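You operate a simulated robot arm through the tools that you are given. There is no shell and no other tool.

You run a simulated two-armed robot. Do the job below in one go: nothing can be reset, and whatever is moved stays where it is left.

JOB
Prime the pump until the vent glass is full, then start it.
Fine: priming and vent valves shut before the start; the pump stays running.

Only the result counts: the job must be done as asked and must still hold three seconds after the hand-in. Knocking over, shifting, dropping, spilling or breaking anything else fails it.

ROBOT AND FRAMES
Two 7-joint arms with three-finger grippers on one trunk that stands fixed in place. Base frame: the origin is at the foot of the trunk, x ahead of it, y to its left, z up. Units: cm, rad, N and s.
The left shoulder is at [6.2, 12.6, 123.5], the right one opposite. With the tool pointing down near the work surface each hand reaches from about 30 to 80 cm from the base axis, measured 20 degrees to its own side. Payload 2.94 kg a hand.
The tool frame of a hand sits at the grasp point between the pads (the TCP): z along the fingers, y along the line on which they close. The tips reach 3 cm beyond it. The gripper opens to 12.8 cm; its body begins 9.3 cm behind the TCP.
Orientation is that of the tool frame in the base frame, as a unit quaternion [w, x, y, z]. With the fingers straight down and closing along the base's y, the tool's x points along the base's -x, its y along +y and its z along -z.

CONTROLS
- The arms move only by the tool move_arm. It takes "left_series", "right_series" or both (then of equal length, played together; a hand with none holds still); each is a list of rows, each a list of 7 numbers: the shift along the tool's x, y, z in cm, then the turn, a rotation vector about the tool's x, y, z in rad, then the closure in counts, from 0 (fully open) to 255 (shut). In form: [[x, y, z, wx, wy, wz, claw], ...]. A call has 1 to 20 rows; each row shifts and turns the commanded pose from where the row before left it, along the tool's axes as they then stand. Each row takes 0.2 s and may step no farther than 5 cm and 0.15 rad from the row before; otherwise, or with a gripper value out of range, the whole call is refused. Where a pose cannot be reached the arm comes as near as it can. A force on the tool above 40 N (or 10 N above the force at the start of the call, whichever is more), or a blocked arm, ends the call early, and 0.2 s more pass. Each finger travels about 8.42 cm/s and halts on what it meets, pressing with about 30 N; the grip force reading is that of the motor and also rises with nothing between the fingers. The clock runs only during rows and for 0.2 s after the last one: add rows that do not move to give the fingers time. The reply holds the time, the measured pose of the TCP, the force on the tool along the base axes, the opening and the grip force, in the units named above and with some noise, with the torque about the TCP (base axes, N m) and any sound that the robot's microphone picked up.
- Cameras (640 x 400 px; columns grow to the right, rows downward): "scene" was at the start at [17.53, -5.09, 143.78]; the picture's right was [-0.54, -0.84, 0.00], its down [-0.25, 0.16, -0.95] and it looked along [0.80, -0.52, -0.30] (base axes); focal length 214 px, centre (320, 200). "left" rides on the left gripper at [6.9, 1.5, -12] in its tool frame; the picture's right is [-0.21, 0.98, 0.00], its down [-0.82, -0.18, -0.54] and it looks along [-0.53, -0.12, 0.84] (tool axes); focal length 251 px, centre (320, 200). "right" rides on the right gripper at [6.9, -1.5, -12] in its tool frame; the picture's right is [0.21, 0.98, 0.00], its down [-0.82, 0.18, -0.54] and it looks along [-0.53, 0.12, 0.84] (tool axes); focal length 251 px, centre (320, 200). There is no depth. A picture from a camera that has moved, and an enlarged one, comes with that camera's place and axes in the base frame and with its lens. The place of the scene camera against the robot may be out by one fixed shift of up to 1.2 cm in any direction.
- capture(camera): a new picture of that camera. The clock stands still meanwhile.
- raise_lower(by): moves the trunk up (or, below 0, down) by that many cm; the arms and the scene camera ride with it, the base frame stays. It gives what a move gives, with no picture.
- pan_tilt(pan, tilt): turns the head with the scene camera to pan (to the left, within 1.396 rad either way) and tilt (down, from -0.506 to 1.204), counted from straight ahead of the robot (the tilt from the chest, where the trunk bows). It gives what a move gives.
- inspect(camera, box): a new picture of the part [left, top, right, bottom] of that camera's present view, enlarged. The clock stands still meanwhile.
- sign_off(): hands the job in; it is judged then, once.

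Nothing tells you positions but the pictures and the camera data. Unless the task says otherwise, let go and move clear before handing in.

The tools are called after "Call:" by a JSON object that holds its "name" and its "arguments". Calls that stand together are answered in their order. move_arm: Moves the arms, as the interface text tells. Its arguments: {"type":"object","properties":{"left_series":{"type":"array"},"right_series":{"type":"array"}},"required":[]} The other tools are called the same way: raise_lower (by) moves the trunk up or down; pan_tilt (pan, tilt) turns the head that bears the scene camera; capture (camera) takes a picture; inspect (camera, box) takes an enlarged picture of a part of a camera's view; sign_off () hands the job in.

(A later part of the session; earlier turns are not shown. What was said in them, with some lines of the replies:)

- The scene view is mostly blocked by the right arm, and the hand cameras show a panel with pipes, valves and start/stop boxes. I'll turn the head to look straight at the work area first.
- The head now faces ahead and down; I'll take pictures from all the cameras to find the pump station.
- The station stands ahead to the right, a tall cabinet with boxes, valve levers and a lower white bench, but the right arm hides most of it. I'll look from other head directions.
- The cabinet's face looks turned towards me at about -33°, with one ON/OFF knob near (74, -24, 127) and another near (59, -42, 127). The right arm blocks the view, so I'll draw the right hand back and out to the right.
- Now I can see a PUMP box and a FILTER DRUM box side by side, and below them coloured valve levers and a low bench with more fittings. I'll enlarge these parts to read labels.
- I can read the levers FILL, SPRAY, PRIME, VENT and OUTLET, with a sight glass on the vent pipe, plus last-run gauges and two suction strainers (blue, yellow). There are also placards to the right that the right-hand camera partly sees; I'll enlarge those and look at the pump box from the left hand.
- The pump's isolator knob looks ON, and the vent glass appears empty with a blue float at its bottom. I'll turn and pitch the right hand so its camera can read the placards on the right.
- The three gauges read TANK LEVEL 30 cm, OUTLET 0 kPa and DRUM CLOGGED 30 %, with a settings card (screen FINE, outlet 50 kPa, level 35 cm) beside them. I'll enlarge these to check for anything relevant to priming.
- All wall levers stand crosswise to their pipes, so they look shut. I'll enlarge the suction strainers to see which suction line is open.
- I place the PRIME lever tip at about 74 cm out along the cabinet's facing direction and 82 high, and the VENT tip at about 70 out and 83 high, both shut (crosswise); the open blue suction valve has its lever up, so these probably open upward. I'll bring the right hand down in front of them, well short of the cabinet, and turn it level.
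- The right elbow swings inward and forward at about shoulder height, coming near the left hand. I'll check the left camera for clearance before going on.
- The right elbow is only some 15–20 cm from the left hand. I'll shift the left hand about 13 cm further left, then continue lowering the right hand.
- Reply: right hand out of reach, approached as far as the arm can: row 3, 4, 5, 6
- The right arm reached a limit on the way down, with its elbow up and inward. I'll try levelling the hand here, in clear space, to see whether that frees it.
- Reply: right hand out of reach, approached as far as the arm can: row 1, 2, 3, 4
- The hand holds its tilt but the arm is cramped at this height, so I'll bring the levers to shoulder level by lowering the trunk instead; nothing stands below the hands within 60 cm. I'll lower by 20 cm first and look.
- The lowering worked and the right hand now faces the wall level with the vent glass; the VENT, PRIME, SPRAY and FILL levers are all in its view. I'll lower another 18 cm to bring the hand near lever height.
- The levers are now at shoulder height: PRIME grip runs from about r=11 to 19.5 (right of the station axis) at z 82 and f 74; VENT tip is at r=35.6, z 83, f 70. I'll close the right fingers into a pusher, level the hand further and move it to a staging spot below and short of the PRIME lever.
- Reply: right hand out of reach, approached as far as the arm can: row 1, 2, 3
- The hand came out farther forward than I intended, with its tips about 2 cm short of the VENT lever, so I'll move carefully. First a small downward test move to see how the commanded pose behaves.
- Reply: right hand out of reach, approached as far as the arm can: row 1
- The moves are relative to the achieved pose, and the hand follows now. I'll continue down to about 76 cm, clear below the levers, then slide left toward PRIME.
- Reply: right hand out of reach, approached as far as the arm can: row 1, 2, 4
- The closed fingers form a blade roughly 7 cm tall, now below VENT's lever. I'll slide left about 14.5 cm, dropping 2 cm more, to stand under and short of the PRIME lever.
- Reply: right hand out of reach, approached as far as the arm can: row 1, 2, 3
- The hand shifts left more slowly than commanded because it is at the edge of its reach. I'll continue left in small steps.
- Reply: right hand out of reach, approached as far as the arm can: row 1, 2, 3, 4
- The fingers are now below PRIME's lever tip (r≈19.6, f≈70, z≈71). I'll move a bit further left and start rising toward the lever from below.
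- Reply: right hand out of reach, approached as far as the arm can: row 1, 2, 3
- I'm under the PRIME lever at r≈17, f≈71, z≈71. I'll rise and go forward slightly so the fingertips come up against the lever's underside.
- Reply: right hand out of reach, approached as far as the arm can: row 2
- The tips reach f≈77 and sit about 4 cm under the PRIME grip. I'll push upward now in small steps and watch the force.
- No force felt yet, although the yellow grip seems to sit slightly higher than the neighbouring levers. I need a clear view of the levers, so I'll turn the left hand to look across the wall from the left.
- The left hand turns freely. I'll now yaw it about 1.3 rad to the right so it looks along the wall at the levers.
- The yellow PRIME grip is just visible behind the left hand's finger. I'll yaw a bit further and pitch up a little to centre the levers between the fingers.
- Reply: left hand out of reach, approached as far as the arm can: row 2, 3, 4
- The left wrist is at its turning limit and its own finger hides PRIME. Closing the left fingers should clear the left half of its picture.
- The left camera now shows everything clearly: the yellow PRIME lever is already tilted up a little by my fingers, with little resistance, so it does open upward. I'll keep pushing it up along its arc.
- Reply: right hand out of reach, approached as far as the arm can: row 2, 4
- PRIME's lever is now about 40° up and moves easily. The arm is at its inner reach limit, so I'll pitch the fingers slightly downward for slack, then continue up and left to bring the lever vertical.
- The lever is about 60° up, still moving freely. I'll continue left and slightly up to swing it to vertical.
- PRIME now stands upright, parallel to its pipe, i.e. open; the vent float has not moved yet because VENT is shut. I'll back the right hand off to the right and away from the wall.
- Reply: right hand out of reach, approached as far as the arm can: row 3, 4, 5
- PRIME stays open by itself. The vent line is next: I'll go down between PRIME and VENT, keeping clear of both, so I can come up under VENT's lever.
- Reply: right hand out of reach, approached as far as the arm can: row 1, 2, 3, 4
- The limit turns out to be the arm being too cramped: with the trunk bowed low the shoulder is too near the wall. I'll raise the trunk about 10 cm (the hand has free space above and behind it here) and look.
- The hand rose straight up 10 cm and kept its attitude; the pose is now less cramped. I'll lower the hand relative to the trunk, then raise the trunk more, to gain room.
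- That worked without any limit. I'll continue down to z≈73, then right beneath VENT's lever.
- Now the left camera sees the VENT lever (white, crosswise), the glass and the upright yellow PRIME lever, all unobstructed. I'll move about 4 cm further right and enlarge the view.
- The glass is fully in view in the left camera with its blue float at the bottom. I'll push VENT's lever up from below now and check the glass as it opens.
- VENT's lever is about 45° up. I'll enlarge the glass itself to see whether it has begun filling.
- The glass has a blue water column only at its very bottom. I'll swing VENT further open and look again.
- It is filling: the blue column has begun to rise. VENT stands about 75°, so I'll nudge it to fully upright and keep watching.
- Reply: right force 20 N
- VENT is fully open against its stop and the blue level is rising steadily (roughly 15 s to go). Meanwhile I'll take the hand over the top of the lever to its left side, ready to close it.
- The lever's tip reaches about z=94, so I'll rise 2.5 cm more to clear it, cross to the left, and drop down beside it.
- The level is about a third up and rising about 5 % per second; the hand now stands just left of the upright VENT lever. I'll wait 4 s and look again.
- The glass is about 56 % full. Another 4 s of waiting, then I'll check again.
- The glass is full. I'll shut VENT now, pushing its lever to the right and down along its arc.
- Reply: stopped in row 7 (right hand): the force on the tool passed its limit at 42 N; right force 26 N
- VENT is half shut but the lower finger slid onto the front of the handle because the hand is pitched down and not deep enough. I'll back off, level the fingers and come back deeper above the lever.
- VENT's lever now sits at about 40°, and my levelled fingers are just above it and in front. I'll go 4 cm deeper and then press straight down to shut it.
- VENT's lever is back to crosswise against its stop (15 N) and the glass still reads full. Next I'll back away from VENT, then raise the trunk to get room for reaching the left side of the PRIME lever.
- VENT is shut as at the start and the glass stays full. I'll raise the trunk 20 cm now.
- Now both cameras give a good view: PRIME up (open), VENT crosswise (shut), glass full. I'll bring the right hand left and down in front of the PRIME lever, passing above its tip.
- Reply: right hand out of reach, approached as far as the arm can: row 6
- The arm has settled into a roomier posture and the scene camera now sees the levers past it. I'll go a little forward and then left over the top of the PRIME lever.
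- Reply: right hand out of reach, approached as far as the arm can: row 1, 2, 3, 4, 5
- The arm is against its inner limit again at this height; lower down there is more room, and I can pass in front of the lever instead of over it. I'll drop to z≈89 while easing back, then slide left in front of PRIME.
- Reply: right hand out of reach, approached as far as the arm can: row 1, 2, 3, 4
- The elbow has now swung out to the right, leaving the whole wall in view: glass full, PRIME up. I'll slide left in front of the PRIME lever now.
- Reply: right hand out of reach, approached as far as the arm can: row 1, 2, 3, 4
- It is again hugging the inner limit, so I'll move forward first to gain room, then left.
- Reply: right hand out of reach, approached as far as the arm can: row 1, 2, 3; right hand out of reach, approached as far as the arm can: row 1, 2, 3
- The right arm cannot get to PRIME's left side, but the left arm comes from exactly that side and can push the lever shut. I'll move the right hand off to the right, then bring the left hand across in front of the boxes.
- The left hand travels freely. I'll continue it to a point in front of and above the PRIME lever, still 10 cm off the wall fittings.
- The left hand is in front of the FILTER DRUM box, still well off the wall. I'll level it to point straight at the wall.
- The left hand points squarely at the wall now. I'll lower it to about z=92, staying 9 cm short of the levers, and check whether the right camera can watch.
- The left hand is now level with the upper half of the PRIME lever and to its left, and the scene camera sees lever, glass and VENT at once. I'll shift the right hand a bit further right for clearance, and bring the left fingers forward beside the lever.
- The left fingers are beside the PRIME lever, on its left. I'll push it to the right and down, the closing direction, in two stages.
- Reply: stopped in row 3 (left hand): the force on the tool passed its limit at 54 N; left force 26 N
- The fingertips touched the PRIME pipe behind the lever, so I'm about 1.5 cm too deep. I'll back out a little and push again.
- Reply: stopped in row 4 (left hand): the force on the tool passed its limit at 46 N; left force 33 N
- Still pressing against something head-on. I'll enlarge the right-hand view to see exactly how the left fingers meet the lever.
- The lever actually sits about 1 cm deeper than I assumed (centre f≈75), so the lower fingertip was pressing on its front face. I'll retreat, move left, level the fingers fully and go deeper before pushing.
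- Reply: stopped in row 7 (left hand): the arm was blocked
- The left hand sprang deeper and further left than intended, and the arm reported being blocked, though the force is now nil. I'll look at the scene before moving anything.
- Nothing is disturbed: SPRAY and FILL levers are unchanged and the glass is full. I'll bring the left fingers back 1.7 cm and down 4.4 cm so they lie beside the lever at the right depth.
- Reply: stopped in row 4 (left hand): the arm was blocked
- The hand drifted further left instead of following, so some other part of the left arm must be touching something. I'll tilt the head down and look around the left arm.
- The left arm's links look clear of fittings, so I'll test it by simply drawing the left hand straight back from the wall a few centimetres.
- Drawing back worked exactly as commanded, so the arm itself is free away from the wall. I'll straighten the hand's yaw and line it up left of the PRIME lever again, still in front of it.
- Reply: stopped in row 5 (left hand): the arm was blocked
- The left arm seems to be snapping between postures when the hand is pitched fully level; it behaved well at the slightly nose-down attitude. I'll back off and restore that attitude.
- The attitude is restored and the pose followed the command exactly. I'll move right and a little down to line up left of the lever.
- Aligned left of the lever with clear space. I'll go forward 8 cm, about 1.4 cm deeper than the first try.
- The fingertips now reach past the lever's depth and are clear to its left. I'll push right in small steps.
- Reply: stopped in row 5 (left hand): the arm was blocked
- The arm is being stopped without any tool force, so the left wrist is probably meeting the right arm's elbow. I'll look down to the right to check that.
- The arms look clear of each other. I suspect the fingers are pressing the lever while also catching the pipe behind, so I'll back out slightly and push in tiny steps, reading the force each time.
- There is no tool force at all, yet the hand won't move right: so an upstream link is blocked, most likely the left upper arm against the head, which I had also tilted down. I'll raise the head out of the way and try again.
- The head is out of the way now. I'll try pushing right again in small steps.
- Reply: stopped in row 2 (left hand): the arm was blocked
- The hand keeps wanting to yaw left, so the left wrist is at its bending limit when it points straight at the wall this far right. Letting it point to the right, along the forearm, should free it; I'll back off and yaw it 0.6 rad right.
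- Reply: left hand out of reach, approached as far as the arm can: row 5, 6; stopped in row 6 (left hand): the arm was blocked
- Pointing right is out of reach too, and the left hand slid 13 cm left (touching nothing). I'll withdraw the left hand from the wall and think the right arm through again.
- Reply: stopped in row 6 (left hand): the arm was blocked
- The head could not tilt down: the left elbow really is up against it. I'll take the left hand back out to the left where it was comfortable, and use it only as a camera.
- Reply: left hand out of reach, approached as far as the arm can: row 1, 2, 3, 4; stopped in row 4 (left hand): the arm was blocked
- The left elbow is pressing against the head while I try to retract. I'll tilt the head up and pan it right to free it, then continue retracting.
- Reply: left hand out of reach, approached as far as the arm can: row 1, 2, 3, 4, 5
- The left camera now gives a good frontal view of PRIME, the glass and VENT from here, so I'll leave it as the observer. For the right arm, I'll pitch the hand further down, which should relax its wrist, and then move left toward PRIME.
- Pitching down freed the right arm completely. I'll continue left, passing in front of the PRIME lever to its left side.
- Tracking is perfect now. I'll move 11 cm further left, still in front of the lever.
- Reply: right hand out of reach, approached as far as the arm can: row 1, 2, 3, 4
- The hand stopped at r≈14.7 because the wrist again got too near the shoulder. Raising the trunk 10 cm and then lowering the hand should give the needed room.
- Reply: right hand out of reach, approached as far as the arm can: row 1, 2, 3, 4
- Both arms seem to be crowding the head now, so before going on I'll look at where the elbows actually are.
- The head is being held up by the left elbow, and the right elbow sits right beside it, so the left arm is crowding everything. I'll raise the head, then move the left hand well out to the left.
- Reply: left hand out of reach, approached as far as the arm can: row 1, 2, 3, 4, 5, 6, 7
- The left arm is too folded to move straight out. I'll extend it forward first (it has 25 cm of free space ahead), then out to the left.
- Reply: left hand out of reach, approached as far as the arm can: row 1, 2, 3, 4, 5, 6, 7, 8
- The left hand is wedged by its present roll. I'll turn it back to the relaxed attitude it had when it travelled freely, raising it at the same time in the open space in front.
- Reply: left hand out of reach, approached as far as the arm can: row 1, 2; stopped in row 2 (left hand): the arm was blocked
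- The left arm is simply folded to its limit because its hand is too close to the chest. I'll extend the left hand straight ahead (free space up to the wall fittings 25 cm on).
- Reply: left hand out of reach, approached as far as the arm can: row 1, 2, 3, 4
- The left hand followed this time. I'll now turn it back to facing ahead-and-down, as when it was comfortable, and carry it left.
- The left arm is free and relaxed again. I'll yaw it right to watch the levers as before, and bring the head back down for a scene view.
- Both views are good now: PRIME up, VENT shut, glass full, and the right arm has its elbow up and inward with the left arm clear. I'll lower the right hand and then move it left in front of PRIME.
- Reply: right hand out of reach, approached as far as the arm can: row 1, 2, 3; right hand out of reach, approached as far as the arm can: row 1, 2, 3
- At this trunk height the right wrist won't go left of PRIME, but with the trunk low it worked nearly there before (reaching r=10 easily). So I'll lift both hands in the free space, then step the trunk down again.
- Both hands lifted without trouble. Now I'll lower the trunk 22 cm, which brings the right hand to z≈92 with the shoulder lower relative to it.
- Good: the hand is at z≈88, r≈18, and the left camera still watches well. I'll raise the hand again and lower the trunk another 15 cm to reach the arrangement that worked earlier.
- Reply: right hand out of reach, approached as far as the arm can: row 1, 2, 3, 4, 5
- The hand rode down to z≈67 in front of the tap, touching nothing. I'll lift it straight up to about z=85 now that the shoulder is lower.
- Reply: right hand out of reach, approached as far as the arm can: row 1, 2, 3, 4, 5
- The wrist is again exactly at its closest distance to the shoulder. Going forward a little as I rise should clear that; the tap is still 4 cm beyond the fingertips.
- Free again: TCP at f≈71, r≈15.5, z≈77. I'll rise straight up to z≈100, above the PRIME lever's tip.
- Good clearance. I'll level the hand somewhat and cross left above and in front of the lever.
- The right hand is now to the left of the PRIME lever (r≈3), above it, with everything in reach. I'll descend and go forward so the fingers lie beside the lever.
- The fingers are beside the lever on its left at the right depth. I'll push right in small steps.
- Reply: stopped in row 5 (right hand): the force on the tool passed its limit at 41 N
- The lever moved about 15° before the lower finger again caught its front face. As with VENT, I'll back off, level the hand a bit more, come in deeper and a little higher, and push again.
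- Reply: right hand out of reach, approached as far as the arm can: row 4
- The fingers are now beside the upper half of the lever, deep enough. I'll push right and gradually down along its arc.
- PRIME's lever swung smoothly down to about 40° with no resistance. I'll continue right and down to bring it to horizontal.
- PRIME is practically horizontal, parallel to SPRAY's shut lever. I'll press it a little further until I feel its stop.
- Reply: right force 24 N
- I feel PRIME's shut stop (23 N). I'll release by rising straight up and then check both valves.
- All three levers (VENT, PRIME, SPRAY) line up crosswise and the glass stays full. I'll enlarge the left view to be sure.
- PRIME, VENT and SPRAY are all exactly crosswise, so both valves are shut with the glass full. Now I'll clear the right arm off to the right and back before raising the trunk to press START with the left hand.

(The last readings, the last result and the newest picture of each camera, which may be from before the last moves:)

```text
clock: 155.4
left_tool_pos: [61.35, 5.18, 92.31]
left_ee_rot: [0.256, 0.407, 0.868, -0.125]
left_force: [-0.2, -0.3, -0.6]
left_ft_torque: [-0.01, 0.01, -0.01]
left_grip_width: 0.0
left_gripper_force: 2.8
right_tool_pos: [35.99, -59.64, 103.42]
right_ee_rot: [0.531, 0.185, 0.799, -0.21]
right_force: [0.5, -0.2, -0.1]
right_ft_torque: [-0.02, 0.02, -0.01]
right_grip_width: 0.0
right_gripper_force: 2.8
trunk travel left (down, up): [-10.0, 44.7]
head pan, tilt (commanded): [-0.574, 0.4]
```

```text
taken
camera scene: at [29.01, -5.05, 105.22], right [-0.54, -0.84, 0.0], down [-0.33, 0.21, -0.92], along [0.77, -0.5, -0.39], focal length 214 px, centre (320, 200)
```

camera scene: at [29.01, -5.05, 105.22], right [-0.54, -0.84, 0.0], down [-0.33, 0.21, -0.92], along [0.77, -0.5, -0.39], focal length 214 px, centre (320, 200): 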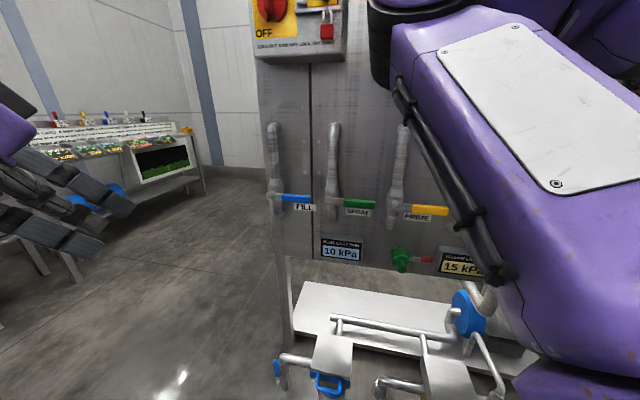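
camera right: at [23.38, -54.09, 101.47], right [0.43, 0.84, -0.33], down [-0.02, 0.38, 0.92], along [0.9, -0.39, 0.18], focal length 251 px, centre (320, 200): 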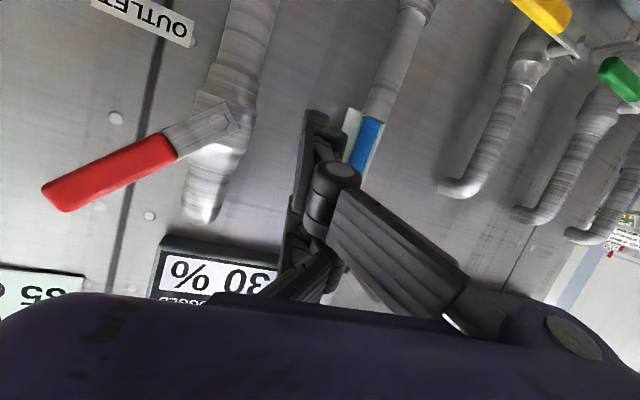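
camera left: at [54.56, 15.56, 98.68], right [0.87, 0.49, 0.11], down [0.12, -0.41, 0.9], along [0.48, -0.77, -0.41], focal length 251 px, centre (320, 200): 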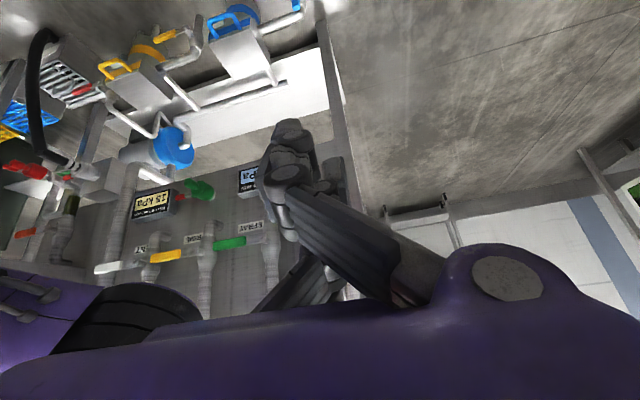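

The right hand is parked clear and the scene confirms PRIME shut. Now I'll raise the trunk 30 cm for the START button.

Call:
{"name": "raise_lower", "arguments": {"by": 30}}

Call:
{"name": "capture", "arguments": {"camera": "scene"}}

Call:
{"name": "capture", "arguments": {"camera": "left"}}

```text
clock: 158.4
left_tool_pos: [61.4, 5.22, 122.31]
left_ee_rot: [0.256, 0.406, 0.868, -0.124]
left_force: [-0.6, -0.4, 0.1]
left_ft_torque: [0.02, 0.01, 0.0]
left_grip_width: 0.0
left_gripper_force: 2.9
right_tool_pos: [36.08, -59.72, 133.71]
right_ee_rot: [0.531, 0.185, 0.8, -0.21]
right_force: [0.7, -0.1, 0.2]
right_ft_torque: [0.02, 0.02, 0.02]
right_grip_width: 0.0
right_gripper_force: 3.0
trunk travel left (down, up): [-40.0, 14.7]
head pan, tilt (commanded): [-0.574, 0.4]
```

```text
taken
camera scene: at [19.48, -5.05, 137.3], right [-0.54, -0.84, 0.0], down [-0.33, 0.21, -0.92], along [0.77, -0.5, -0.39], focal length 214 px, centre (320, 200)
```

scene: 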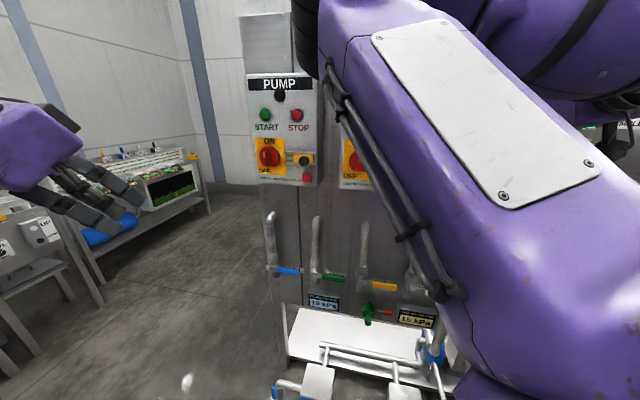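

```text
taken
camera left: at [54.59, 15.57, 128.64], right [0.87, 0.49, 0.11], down [0.12, -0.41, 0.9], along [0.48, -0.77, -0.42], focal length 251 px, centre (320, 200)
```

left: 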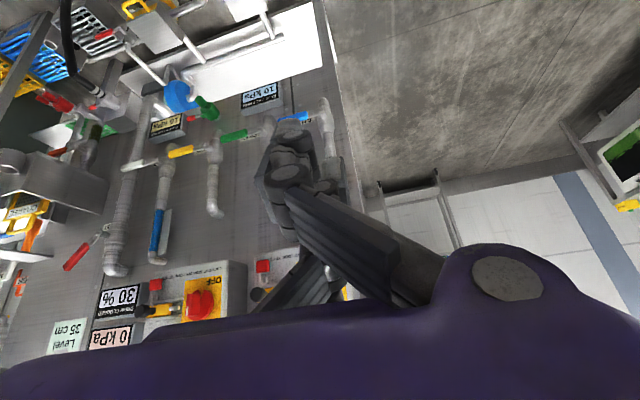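

The right elbow sits near where the left wrist must go. I'll pitch the right hand down and draw it back and to the right so the elbow leaves the middle.

Call:
{"name": "move_arm", "arguments": {"right_series": [[0, 0, 0, 0, 0.145, 0, 255], [0, 0, 0, 0, 0.145, 0, 255], [0, 0, 0, 0, 0.145, 0, 255], [2.08, -2.3, -2.08, 0, 0, 0, 255], [2.08, -2.3, -2.08, 0, 0, 0, 255], [2.08, -2.3, -2.08, 0, 0, 0, 255], [2.08, -2.3, -2.08, 0, 0, 0, 255], [2.08, -2.3, -2.08, 0, 0, 0, 255], [0, 0, 0, 0, 0, 0, 255]]}}

Call:
{"name": "capture", "arguments": {"camera": "scene"}}

```text
clock: 160.4
left_tool_pos: [61.37, 5.33, 122.22]
left_ee_rot: [0.257, 0.407, 0.868, -0.125]
left_force: [-0.2, -0.3, -0.1]
left_ft_torque: [-0.02, 0.03, 0.02]
left_grip_width: 0.01
left_gripper_force: 2.8
right_tool_pos: [17.39, -61.51, 135.35]
right_ee_rot: [0.345, 0.226, 0.896, -0.165]
right_force: [0.7, 0.4, -0.2]
right_ft_torque: [0.01, 0.01, -0.03]
right_grip_width: 0.0
right_gripper_force: 2.9
trunk travel left (down, up): [-40.0, 14.7]
head pan, tilt (commanded): [-0.574, 0.4]
```

```text
taken
camera scene: at [19.55, -5.03, 137.29], right [-0.54, -0.84, 0.0], down [-0.33, 0.21, -0.92], along [0.77, -0.5, -0.39], focal length 214 px, centre (320, 200)
```

scene: 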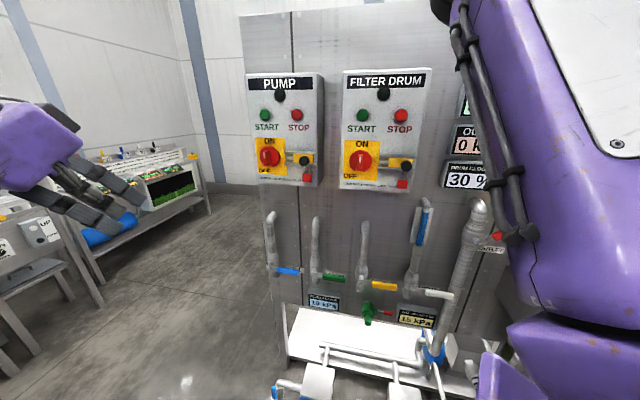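

The scene is clear: both boxes visible, all levers shut, glass full. From two earlier left-camera views I place the START button near (79.8, -27.0, 135.2), with the panel's normal at about -46°. I'll bring the left hand to about 9 cm in front of it, pointing along that normal.

Call:
{"name": "move_arm", "arguments": {"left_series": [[0, 0, 0, -0.028, -0.1015, 0.0757, 255], [0, 0, 0, -0.028, -0.1015, 0.0757, 255], [0, 0, 0, -0.028, -0.1015, 0.0757, 255], [-3.24, -0.28, 1.28, 0, 0, 0, 255], [-3.24, -0.28, 1.28, 0, 0, 0, 255], [-3.24, -0.28, 1.28, 0, 0, 0, 255], [-3.24, -0.28, 1.28, 0, 0, 0, 255], [-3.24, -0.28, 1.28, 0, 0, 0, 255], [0, 0, 0, 0, 0, 0, 255]]}}

Call:
{"name": "capture", "arguments": {"camera": "left"}}

Call:
{"name": "capture", "arguments": {"camera": "scene"}}

```text
clock: 162.4
left_tool_pos: [67.15, -9.39, 130.22]
left_ee_rot: [0.414, 0.466, 0.773, -0.118]
left_force: [0.2, 0.0, -0.1]
left_ft_torque: [-0.07, -0.02, -0.04]
left_grip_width: 0.0
left_gripper_force: 3.3
left hand out of reach, approached as far as the arm can: row 3
right_tool_pos: [17.35, -61.46, 135.28]
right_ee_rot: [0.347, 0.226, 0.895, -0.165]
right_force: [1.1, -0.1, -0.6]
right_ft_torque: [0.01, 0.01, -0.02]
right_grip_width: 0.0
right_gripper_force: 2.7
trunk travel left (down, up): [-40.0, 14.7]
head pan, tilt (commanded): [-0.574, 0.4]
```

```text
taken
camera left: at [60.37, 2.45, 132.94], right [0.85, 0.39, 0.36], down [-0.25, -0.3, 0.92], along [0.47, -0.87, -0.16], focal length 251 px, centre (320, 200)
```

left: 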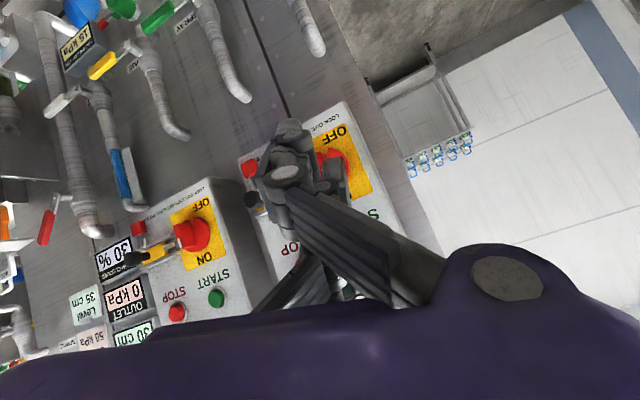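

```text
taken
camera scene: at [19.47, -4.97, 137.31], right [-0.54, -0.84, 0.0], down [-0.33, 0.21, -0.92], along [0.77, -0.5, -0.39], focal length 214 px, centre (320, 200)
```

scene: 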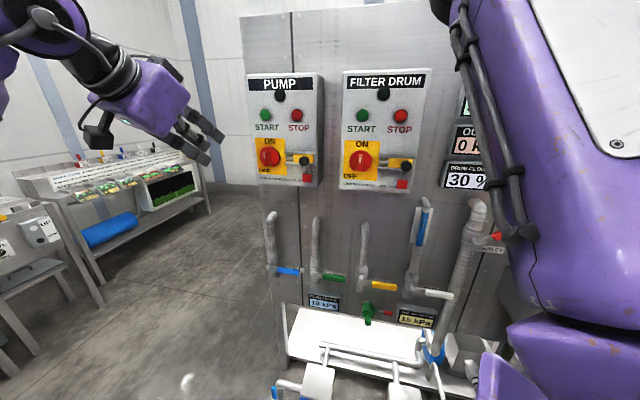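

The left hand tracks well toward the box. Three more steps to the pre-press point, then I'll check alignment in both pictures.

Call:
{"name": "move_arm", "arguments": {"left_series": [[-3.2, -0.23, 1.26, 0, 0, 0, 255], [-3.2, -0.23, 1.26, 0, 0, 0, 255], [-3.2, -0.23, 1.26, 0, 0, 0, 255], [0, 0, 0, 0, 0, 0, 255]]}}

Call:
{"name": "capture", "arguments": {"camera": "left"}}

Call:
{"name": "inspect", "arguments": {"camera": "scene", "box": [180, 50, 380, 200]}}

```text
clock: 163.4
left_tool_pos: [69.64, -14.78, 133.19]
left_ee_rot: [0.415, 0.465, 0.773, -0.117]
left_force: [0.7, -0.6, -0.1]
left_ft_torque: [0.03, 0.01, 0.0]
left_grip_width: 0.0
left_gripper_force: 2.9
left hand out of reach, approached as far as the arm can: row 3
right_tool_pos: [17.54, -61.78, 135.26]
right_ee_rot: [0.345, 0.226, 0.896, -0.164]
right_force: [-0.5, 0.4, -0.5]
right_ft_torque: [0.01, 0.01, 0.02]
right_grip_width: 0.0
right_gripper_force: 3.5
trunk travel left (down, up): [-40.0, 14.7]
head pan, tilt (commanded): [-0.574, 0.4]
```

```text
taken
camera left: at [62.91, -3.12, 135.9], right [0.85, 0.39, 0.36], down [-0.25, -0.3, 0.92], along [0.47, -0.87, -0.16], focal length 251 px, centre (320, 200)
```

left: 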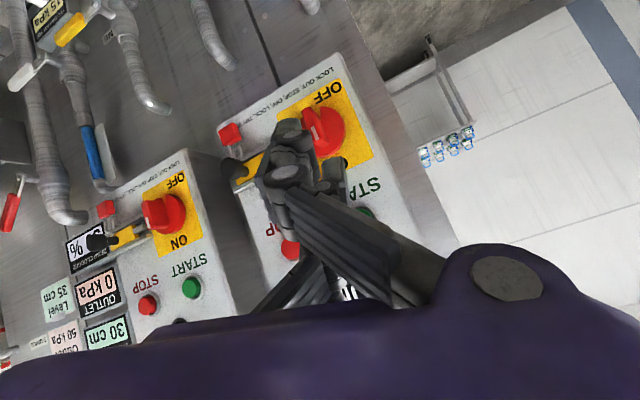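

```text
2.67 times, centred on (280, 125) of scene
camera zoom: at [19.49, -5.11, 137.29], right [-0.54, -0.84, 0.0], down [-0.33, 0.21, -0.92], along [0.77, -0.5, -0.39], focal length 572 px, centre (427, 400)
```

zoom: 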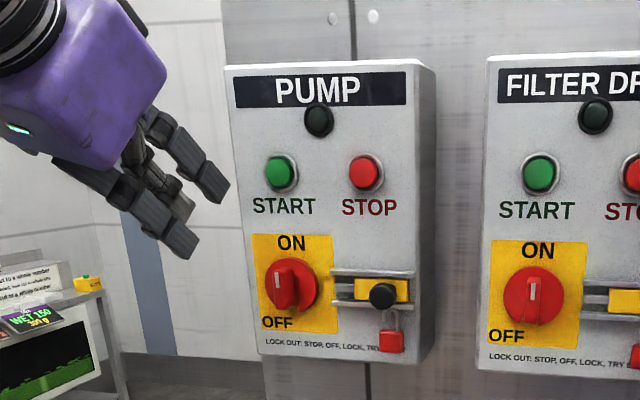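

The pre-press point is at the edge of reach in this attitude, so I'll turn the hand part-way toward the straighter attitude that worked before, then approach while watching in the scene camera.

Call:
{"name": "move_arm", "arguments": {"left_series": [[0, 0, 0, -0.058, -0.094, -0.072, 255], [0, 0, 0, -0.058, -0.094, -0.072, 255], [0, 0, 0, -0.058, -0.094, -0.072, 255], [0, 0, 0, 0, 0, 0, 255]]}}

Call:
{"name": "inspect", "arguments": {"camera": "scene", "box": [180, 50, 380, 200]}}

Call:
{"name": "capture", "arguments": {"camera": "left"}}

```text
clock: 164.4
left_tool_pos: [69.59, -14.86, 133.29]
left_ee_rot: [0.543, 0.322, 0.759, -0.16]
left_force: [0.5, -0.2, 0.5]
left_ft_torque: [-0.04, -0.01, 0.0]
left_grip_width: 0.0
left_gripper_force: 3.2
right_tool_pos: [17.35, -61.58, 135.27]
right_ee_rot: [0.347, 0.226, 0.895, -0.165]
right_force: [0.9, 0.0, -1.1]
right_ft_torque: [0.02, 0.03, -0.02]
right_grip_width: 0.02
right_gripper_force: 3.1
trunk travel left (down, up): [-40.0, 14.7]
head pan, tilt (commanded): [-0.574, 0.4]
```

```text
2.67 times, centred on (280, 125) of scene
camera zoom: at [19.45, -5.06, 137.3], right [-0.54, -0.84, 0.0], down [-0.33, 0.21, -0.92], along [0.77, -0.5, -0.39], focal length 572 px, centre (427, 400)
```

zoom: 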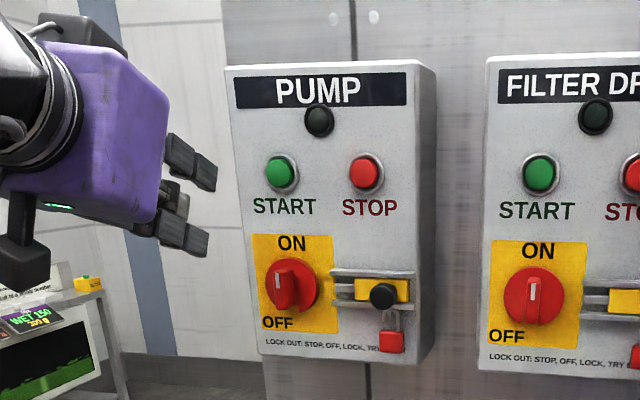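

```text
taken
camera left: at [60.36, -4.6, 131.43], right [0.69, 0.66, 0.3], down [-0.34, -0.07, 0.94], along [0.64, -0.75, 0.17], focal length 251 px, centre (320, 200)
```

left: 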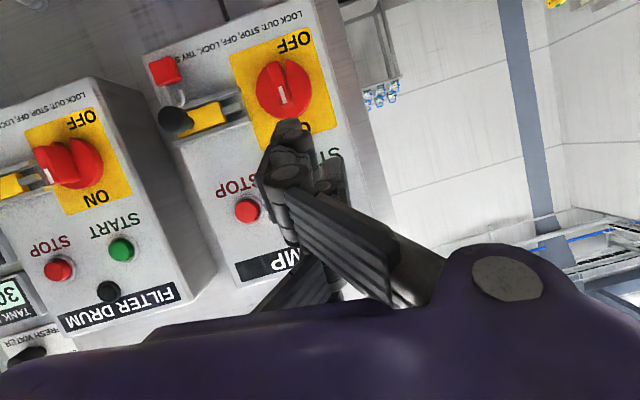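

The attitude is reachable and the upper fingertip leads. I'll advance about two-thirds of the way to START and check the alignment.

Call:
{"name": "move_arm", "arguments": {"left_series": [[-0.92, -0.38, 1.96, 0, 0, 0, 255], [-0.92, -0.38, 1.96, 0, 0, 0, 255], [-0.92, -0.38, 1.96, 0, 0, 0, 255], [0, 0, 0, 0, 0, 0, 255]]}}

Call:
{"name": "inspect", "arguments": {"camera": "scene", "box": [180, 50, 380, 200]}}

Call:
{"name": "capture", "arguments": {"camera": "left"}}

```text
clock: 165.4
left_tool_pos: [73.4, -19.83, 133.62]
left_ee_rot: [0.543, 0.323, 0.759, -0.16]
left_force: [0.3, -0.5, -0.1]
left_ft_torque: [0.03, 0.01, -0.02]
left_grip_width: 0.0
left_gripper_force: 2.8
right_tool_pos: [17.35, -61.57, 135.26]
right_ee_rot: [0.346, 0.225, 0.896, -0.164]
right_force: [-0.7, -1.3, 0.3]
right_ft_torque: [-0.01, 0.0, 0.01]
right_grip_width: 0.01
right_gripper_force: 2.9
trunk travel left (down, up): [-40.0, 14.7]
head pan, tilt (commanded): [-0.574, 0.4]
```

```text
2.67 times, centred on (280, 125) of scene
camera zoom: at [19.44, -5.0, 137.31], right [-0.54, -0.84, 0.0], down [-0.33, 0.21, -0.92], along [0.77, -0.5, -0.39], focal length 572 px, centre (427, 400)
```

zoom: 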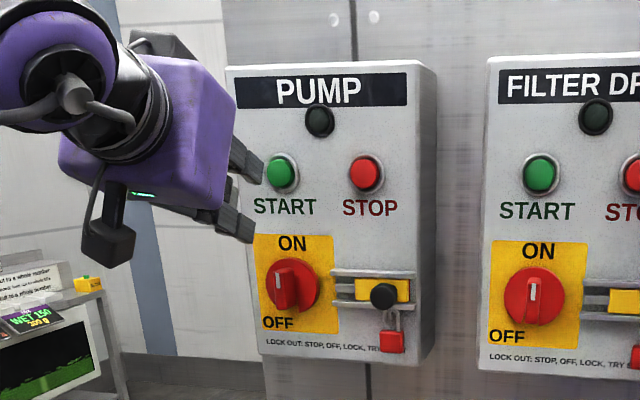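

```text
taken
camera left: at [64.3, -9.68, 131.73], right [0.69, 0.66, 0.3], down [-0.34, -0.07, 0.94], along [0.64, -0.75, 0.17], focal length 251 px, centre (320, 200)
```

left: 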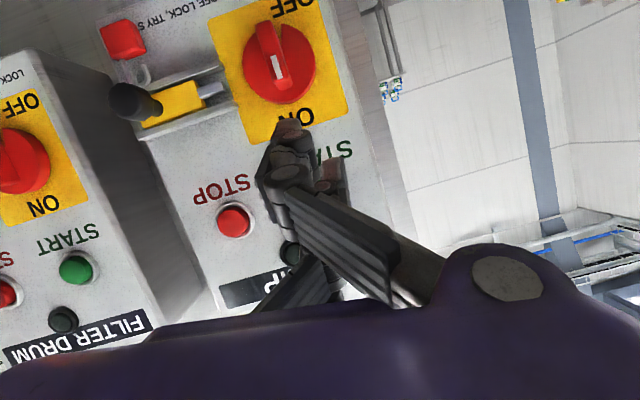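

The upper fingertip is tracking straight to START, at the right height, with the knob and STOP well clear. I'll advance the last bit to just before contact.

Call:
{"name": "move_arm", "arguments": {"left_series": [[-0.8, -0.35, 1.7, 0, 0, 0, 255], [-0.6, -0.28, 1.3, 0, 0, 0, 255], [0, 0, 0, 0, 0, 0, 255]]}}

Call:
{"name": "inspect", "arguments": {"camera": "scene", "box": [230, 70, 350, 150]}}

Call:
{"name": "capture", "arguments": {"camera": "left"}}

```text
clock: 166.2
left_tool_pos: [75.44, -22.67, 133.88]
left_ee_rot: [0.543, 0.323, 0.759, -0.16]
left_force: [0.0, 0.0, 0.1]
left_ft_torque: [-0.01, -0.02, -0.05]
left_grip_width: 0.0
left_gripper_force: 2.9
right_tool_pos: [17.41, -61.6, 135.32]
right_ee_rot: [0.347, 0.226, 0.895, -0.165]
right_force: [-0.1, 0.4, 0.1]
right_ft_torque: [-0.01, 0.02, 0.01]
right_grip_width: 0.01
right_gripper_force: 3.4
trunk travel left (down, up): [-40.0, 14.7]
head pan, tilt (commanded): [-0.574, 0.4]
```

```text
5.00 times, centred on (290, 110) of scene
camera zoom: at [19.46, -5.04, 137.3], right [-0.54, -0.84, 0.0], down [-0.33, 0.21, -0.92], along [0.77, -0.5, -0.39], focal length 1072 px, centre (470, 650)
```

zoom: 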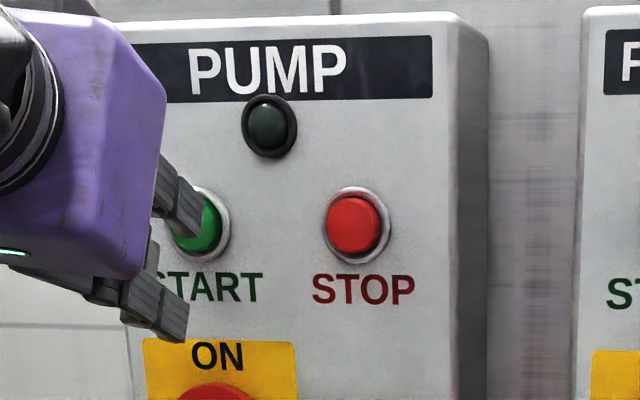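

```text
taken
camera left: at [66.29, -12.46, 132.02], right [0.69, 0.66, 0.3], down [-0.34, -0.07, 0.94], along [0.64, -0.75, 0.17], focal length 251 px, centre (320, 200)
```

left: 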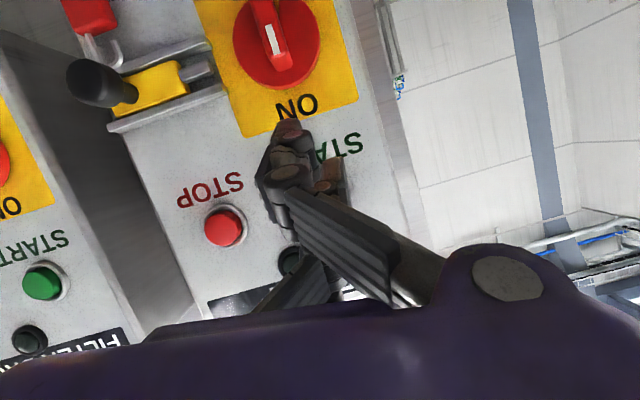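

The upper fingertip overlaps the START button in the picture and is about to touch. I'll press in along the panel normal in small steps, watching force and sound.

Call:
{"name": "move_arm", "arguments": {"left_series": [[-0.2, -0.06, 0.6, 0, 0, 0, 255], [-0.2, -0.06, 0.6, 0, 0, 0, 255], [0, 0, 0, 0, 0, 0, 255]]}}

Call:
{"name": "inspect", "arguments": {"camera": "scene", "box": [230, 70, 350, 150]}}

```text
clock: 167.0
left_tool_pos: [76.36, -23.68, 133.64]
left_ee_rot: [0.542, 0.324, 0.759, -0.16]
left_force: [0.0, 0.5, 0.6]
left_ft_torque: [-0.01, 0.02, 0.0]
left_grip_width: 0.01
left_gripper_force: 3.2
right_tool_pos: [17.39, -61.67, 135.24]
right_ee_rot: [0.347, 0.226, 0.895, -0.165]
right_force: [-0.7, -0.5, 0.1]
right_ft_torque: [-0.05, -0.01, 0.02]
right_grip_width: 0.01
right_gripper_force: 3.2
trunk travel left (down, up): [-40.0, 14.7]
head pan, tilt (commanded): [-0.574, 0.4]
```

```text
5.00 times, centred on (290, 110) of scene
camera zoom: at [19.45, -5.04, 137.31], right [-0.54, -0.84, 0.0], down [-0.33, 0.21, -0.92], along [0.77, -0.5, -0.39], focal length 1072 px, centre (470, 650)
```

zoom: 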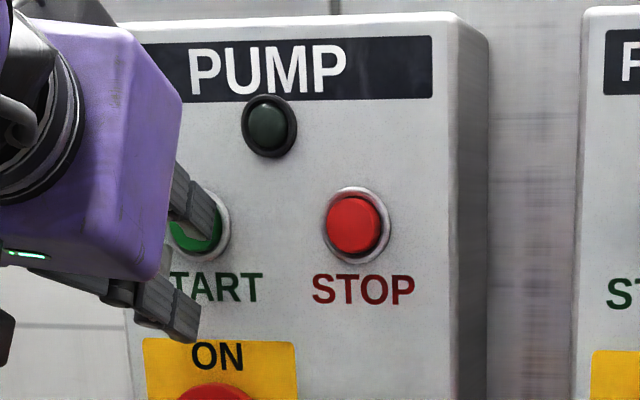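

No contact yet, though the tip now covers the button. I'll advance further in small steps.

Call:
{"name": "move_arm", "arguments": {"left_series": [[-0.2, -0.06, 0.5, 0, 0, 0, 255], [-0.2, -0.06, 0.5, 0, 0, 0, 255], [0, 0, 0, 0, 0, 0, 255]]}}

Call:
{"name": "inspect", "arguments": {"camera": "scene", "box": [230, 70, 350, 150]}}

```text
clock: 167.8
left_tool_pos: [76.99, -24.4, 133.67]
left_ee_rot: [0.542, 0.322, 0.76, -0.159]
left_force: [-2.0, 0.7, -0.4]
left_ft_torque: [-0.01, -0.06, -0.03]
left_grip_width: 0.0
left_gripper_force: 3.0
right_tool_pos: [17.3, -61.63, 135.31]
right_ee_rot: [0.346, 0.226, 0.895, -0.165]
right_force: [-0.6, 0.2, 0.0]
right_ft_torque: [0.02, 0.03, 0.0]
right_grip_width: 0.0
right_gripper_force: 3.2
trunk travel left (down, up): [-40.0, 14.7]
head pan, tilt (commanded): [-0.574, 0.4]
```

```text
5.00 times, centred on (290, 110) of scene
camera zoom: at [19.43, -5.04, 137.31], right [-0.54, -0.84, 0.0], down [-0.33, 0.21, -0.92], along [0.77, -0.5, -0.39], focal length 1072 px, centre (470, 650)
```

zoom: 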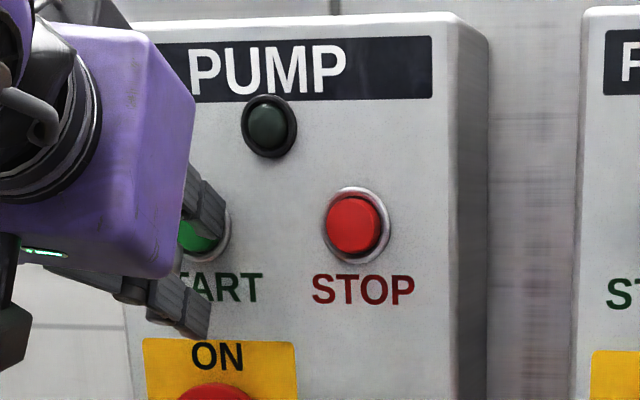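

A first touch of about 2 N. The tip is slightly high on the button, so I'll ease it down a little while pressing further.

Call:
{"name": "move_arm", "arguments": {"left_series": [[0.1, 0.1, 0.5, 0, 0, 0, 255], [-0.05, 0.05, 0.5, 0, 0, 0, 255], [0, 0, 0, 0, 0, 0, 255]]}}

Call:
{"name": "inspect", "arguments": {"camera": "scene", "box": [230, 70, 350, 150]}}

```text
clock: 168.6
left_tool_pos: [77.65, -24.69, 133.66]
left_ee_rot: [0.544, 0.323, 0.758, -0.16]
left_force: [-14.3, 9.3, 7.0]
left_ft_torque: [-0.41, -0.38, -0.25]
left_grip_width: 0.0
left_gripper_force: 3.2
right_tool_pos: [16.98, -61.39, 135.44]
right_ee_rot: [0.349, 0.226, 0.895, -0.164]
right_force: [0.2, 0.7, 0.1]
right_ft_torque: [0.04, 0.0, 0.04]
right_grip_width: 0.0
right_gripper_force: 3.3
trunk travel left (down, up): [-40.0, 14.7]
head pan, tilt (commanded): [-0.574, 0.4]
heard: click
```

```text
5.00 times, centred on (290, 110) of scene
camera zoom: at [19.11, -4.84, 137.37], right [-0.54, -0.84, 0.0], down [-0.32, 0.21, -0.92], along [0.77, -0.5, -0.39], focal length 1072 px, centre (470, 650)
```

zoom: 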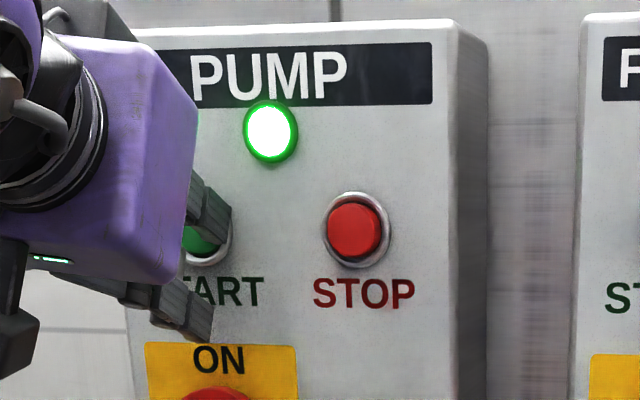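

A click, and the PUMP lamp is lit green: the pump is running. I'll withdraw the left hand straight back the way it came and check that it keeps running.

Call:
{"name": "move_arm", "arguments": {"left_series": [[0.2, 0.05, -1.2, 0, 0, 0, 255], [0.5, 0.2, -1.8, 0, 0, 0, 255], [0.92, 0.38, -1.96, 0, 0, 0, 255], [0.92, 0.38, -1.96, 0, 0, 0, 255], [0.92, 0.38, -1.96, 0, 0, 0, 255], [0.92, 0.38, -1.96, 0, 0, 0, 255], [0, 0, 0, 0, 0, 0, 255]]}}

Call:
{"name": "capture", "arguments": {"camera": "scene"}}

Call:
{"name": "inspect", "arguments": {"camera": "scene", "box": [230, 60, 500, 320]}}

```text
clock: 170.2
left_tool_pos: [70.33, -15.84, 133.23]
left_ee_rot: [0.542, 0.323, 0.76, -0.159]
left_force: [-0.3, 0.5, 0.1]
left_ft_torque: [0.02, -0.03, 0.03]
left_grip_width: 0.03
left_gripper_force: 2.9
right_tool_pos: [17.45, -61.72, 135.46]
right_ee_rot: [0.346, 0.226, 0.896, -0.164]
right_force: [0.3, 1.2, -0.8]
right_ft_torque: [0.01, -0.01, 0.02]
right_grip_width: 0.0
right_gripper_force: 3.0
trunk travel left (down, up): [-40.0, 14.7]
head pan, tilt (commanded): [-0.574, 0.4]
```

```text
taken
camera scene: at [19.48, -5.11, 137.3], right [-0.54, -0.84, 0.0], down [-0.33, 0.21, -0.92], along [0.77, -0.5, -0.39], focal length 214 px, centre (320, 200)
```

scene: 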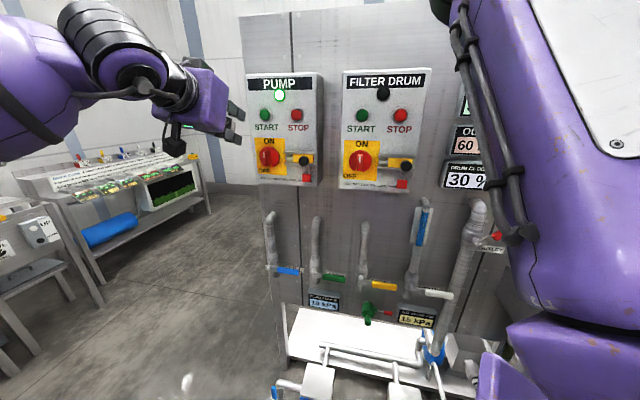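

```text
1.54 times, centred on (365, 190) of scene
camera zoom: at [19.48, -5.11, 137.3], right [-0.54, -0.84, 0.0], down [-0.33, 0.21, -0.92], along [0.77, -0.5, -0.39], focal length 330 px, centre (251, 215)
```

zoom: 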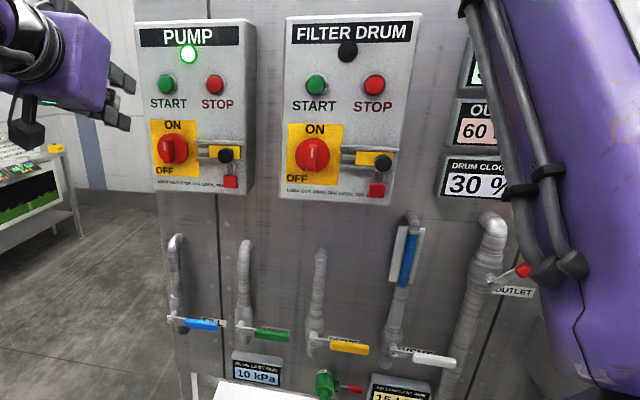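

The pump runs: the lamp is lit and OUTLET reads 60 kPa. I'll move the left hand further clear and wait a few seconds to see that it stays running.

Call:
{"name": "move_arm", "arguments": {"left_series": [[0.5, 2.0, -2.0, 0, 0, 0, 255], [0.5, 2.0, -2.0, 0, 0, 0, 255], [0.5, 2.0, -1.5, 0, 0, 0, 255], [0, 0, 0, 0, 0, 0, 255], [0, 0, 0, 0, 0, 0, 255], [0, 0, 0, 0, 0, 0, 255], [0, 0, 0, 0, 0, 0, 255], [0, 0, 0, 0, 0, 0, 255], [0, 0, 0, 0, 0, 0, 255], [0, 0, 0, 0, 0, 0, 255], [0, 0, 0, 0, 0, 0, 255], [0, 0, 0, 0, 0, 0, 255], [0, 0, 0, 0, 0, 0, 255], [0, 0, 0, 0, 0, 0, 255], [0, 0, 0, 0, 0, 0, 255], [0, 0, 0, 0, 0, 0, 255], [0, 0, 0, 0, 0, 0, 255], [0, 0, 0, 0, 0, 0, 255], [0, 0, 0, 0, 0, 0, 255], [0, 0, 0, 0, 0, 0, 255]]}}

Call:
{"name": "capture", "arguments": {"camera": "scene"}}

Call:
{"name": "capture", "arguments": {"camera": "left"}}

Call:
{"name": "capture", "arguments": {"camera": "right"}}

```text
clock: 174.4
left_tool_pos: [70.09, -7.6, 134.63]
left_ee_rot: [0.542, 0.323, 0.759, -0.16]
left_force: [-0.3, 0.6, 0.4]
left_ft_torque: [0.01, 0.03, 0.0]
left_grip_width: 0.02
left_gripper_force: 2.9
right_tool_pos: [17.44, -61.7, 135.24]
right_ee_rot: [0.346, 0.226, 0.896, -0.165]
right_force: [0.6, 0.0, -0.5]
right_ft_torque: [0.01, -0.03, -0.01]
right_grip_width: 0.0
right_gripper_force: 3.2
trunk travel left (down, up): [-40.0, 14.7]
head pan, tilt (commanded): [-0.574, 0.4]
```

```text
taken
camera scene: at [19.46, -5.05, 137.3], right [-0.54, -0.84, 0.0], down [-0.33, 0.21, -0.92], along [0.77, -0.5, -0.39], focal length 214 px, centre (320, 200)
```

scene: 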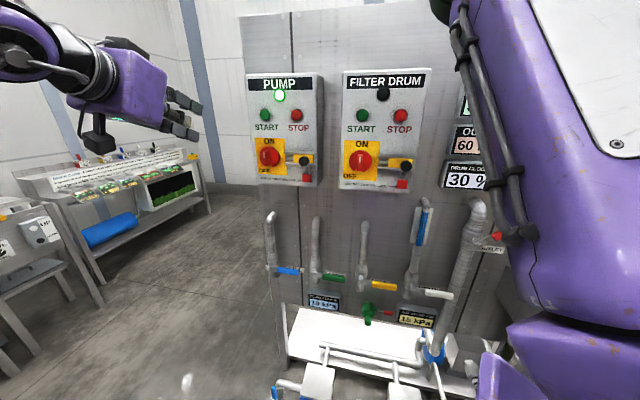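

```text
taken
camera left: at [60.94, 2.7, 132.8], right [0.69, 0.66, 0.3], down [-0.34, -0.07, 0.94], along [0.64, -0.75, 0.17], focal length 251 px, centre (320, 200)
```

left: 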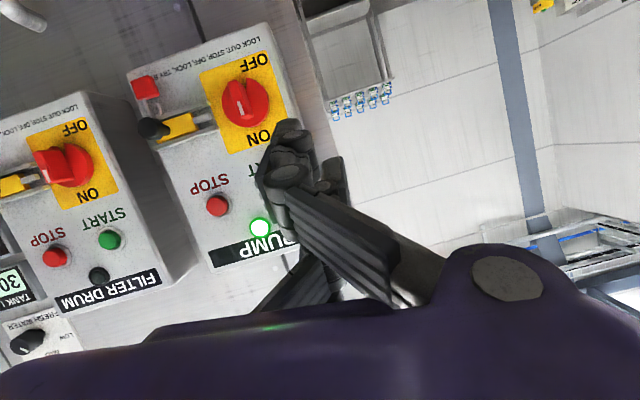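

```text
taken
camera right: at [5.51, -55.57, 139.17], right [0.36, 0.89, -0.28], down [0.34, 0.16, 0.93], along [0.87, -0.43, -0.24], focal length 251 px, centre (320, 200)
```

right: 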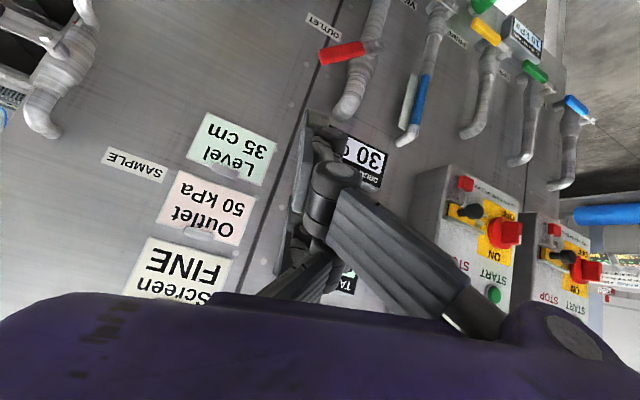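

About 6 s after the start the lamp is still lit and the outlet holds 60 kPa; both hands are clear. One last enlarged check of the levers before handing in.

Call:
{"name": "inspect", "arguments": {"camera": "scene", "box": [255, 195, 515, 335]}}

Call:
{"name": "inspect", "arguments": {"camera": "right", "box": [290, 0, 610, 200]}}

```text
2.46 times, centred on (385, 265) of scene
camera zoom: at [19.46, -5.05, 137.3], right [-0.54, -0.84, 0.0], down [-0.33, 0.21, -0.92], along [0.77, -0.5, -0.39], focal length 528 px, centre (160, 40)
```

zoom: 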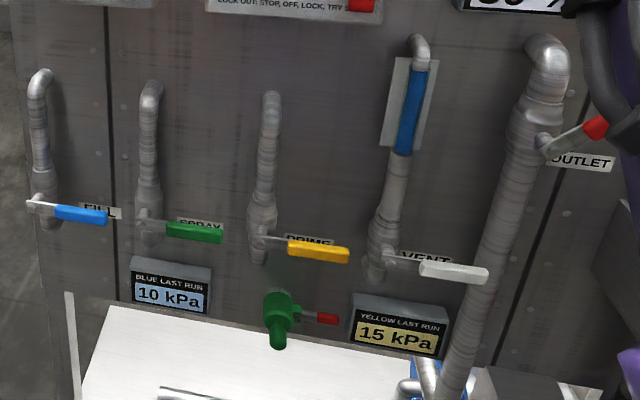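

```text
2.00 times, centred on (450, 100) of right
camera zoom: at [5.51, -55.57, 139.17], right [0.36, 0.89, -0.28], down [0.34, 0.16, 0.93], along [0.87, -0.43, -0.24], focal length 503 px, centre (60, 400)
```

zoom: 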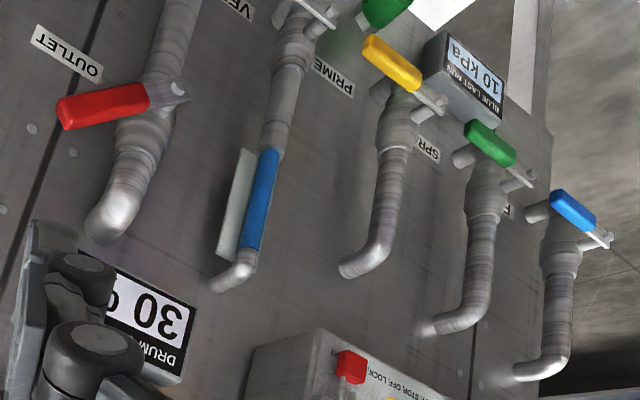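

The vent glass is full, PRIME and VENT are shut (crosswise like the untouched FILL and SPRAY), the pump lamp is lit, and nothing else has moved. Both hands are clear, so I'm handing in the job.

Call:
{"name": "sign_off", "arguments": {}}

```text
The job is handed in.
```

The pump is primed and running, and I've handed the job in; the reply did not say whether it passed.

- **Priming:** I opened PRIME and VENT and watched the vent glass until it was full. I then shut VENT, and PRIME about 90 seconds after it. Shutting PRIME took several tries before an arm could reach it. The glass still read full at the last check.
- **Valves:** Both levers were back against their shut stops before I started the pump, lined up with FILL and SPRAY, which I never touched.
- **Start:** I pressed START on the PUMP box and heard a click. The lamp lit green and the outlet gauge went from 0 to 60 kPa. About six seconds later, both hands clear, the lamp was still lit and the gauge still read 60 kPa.

The fingertips bumped the PRIME and VENT levers harder than intended a few times, at 41 to 54 N. In the last pictures nothing looked shifted, spilled or damaged.
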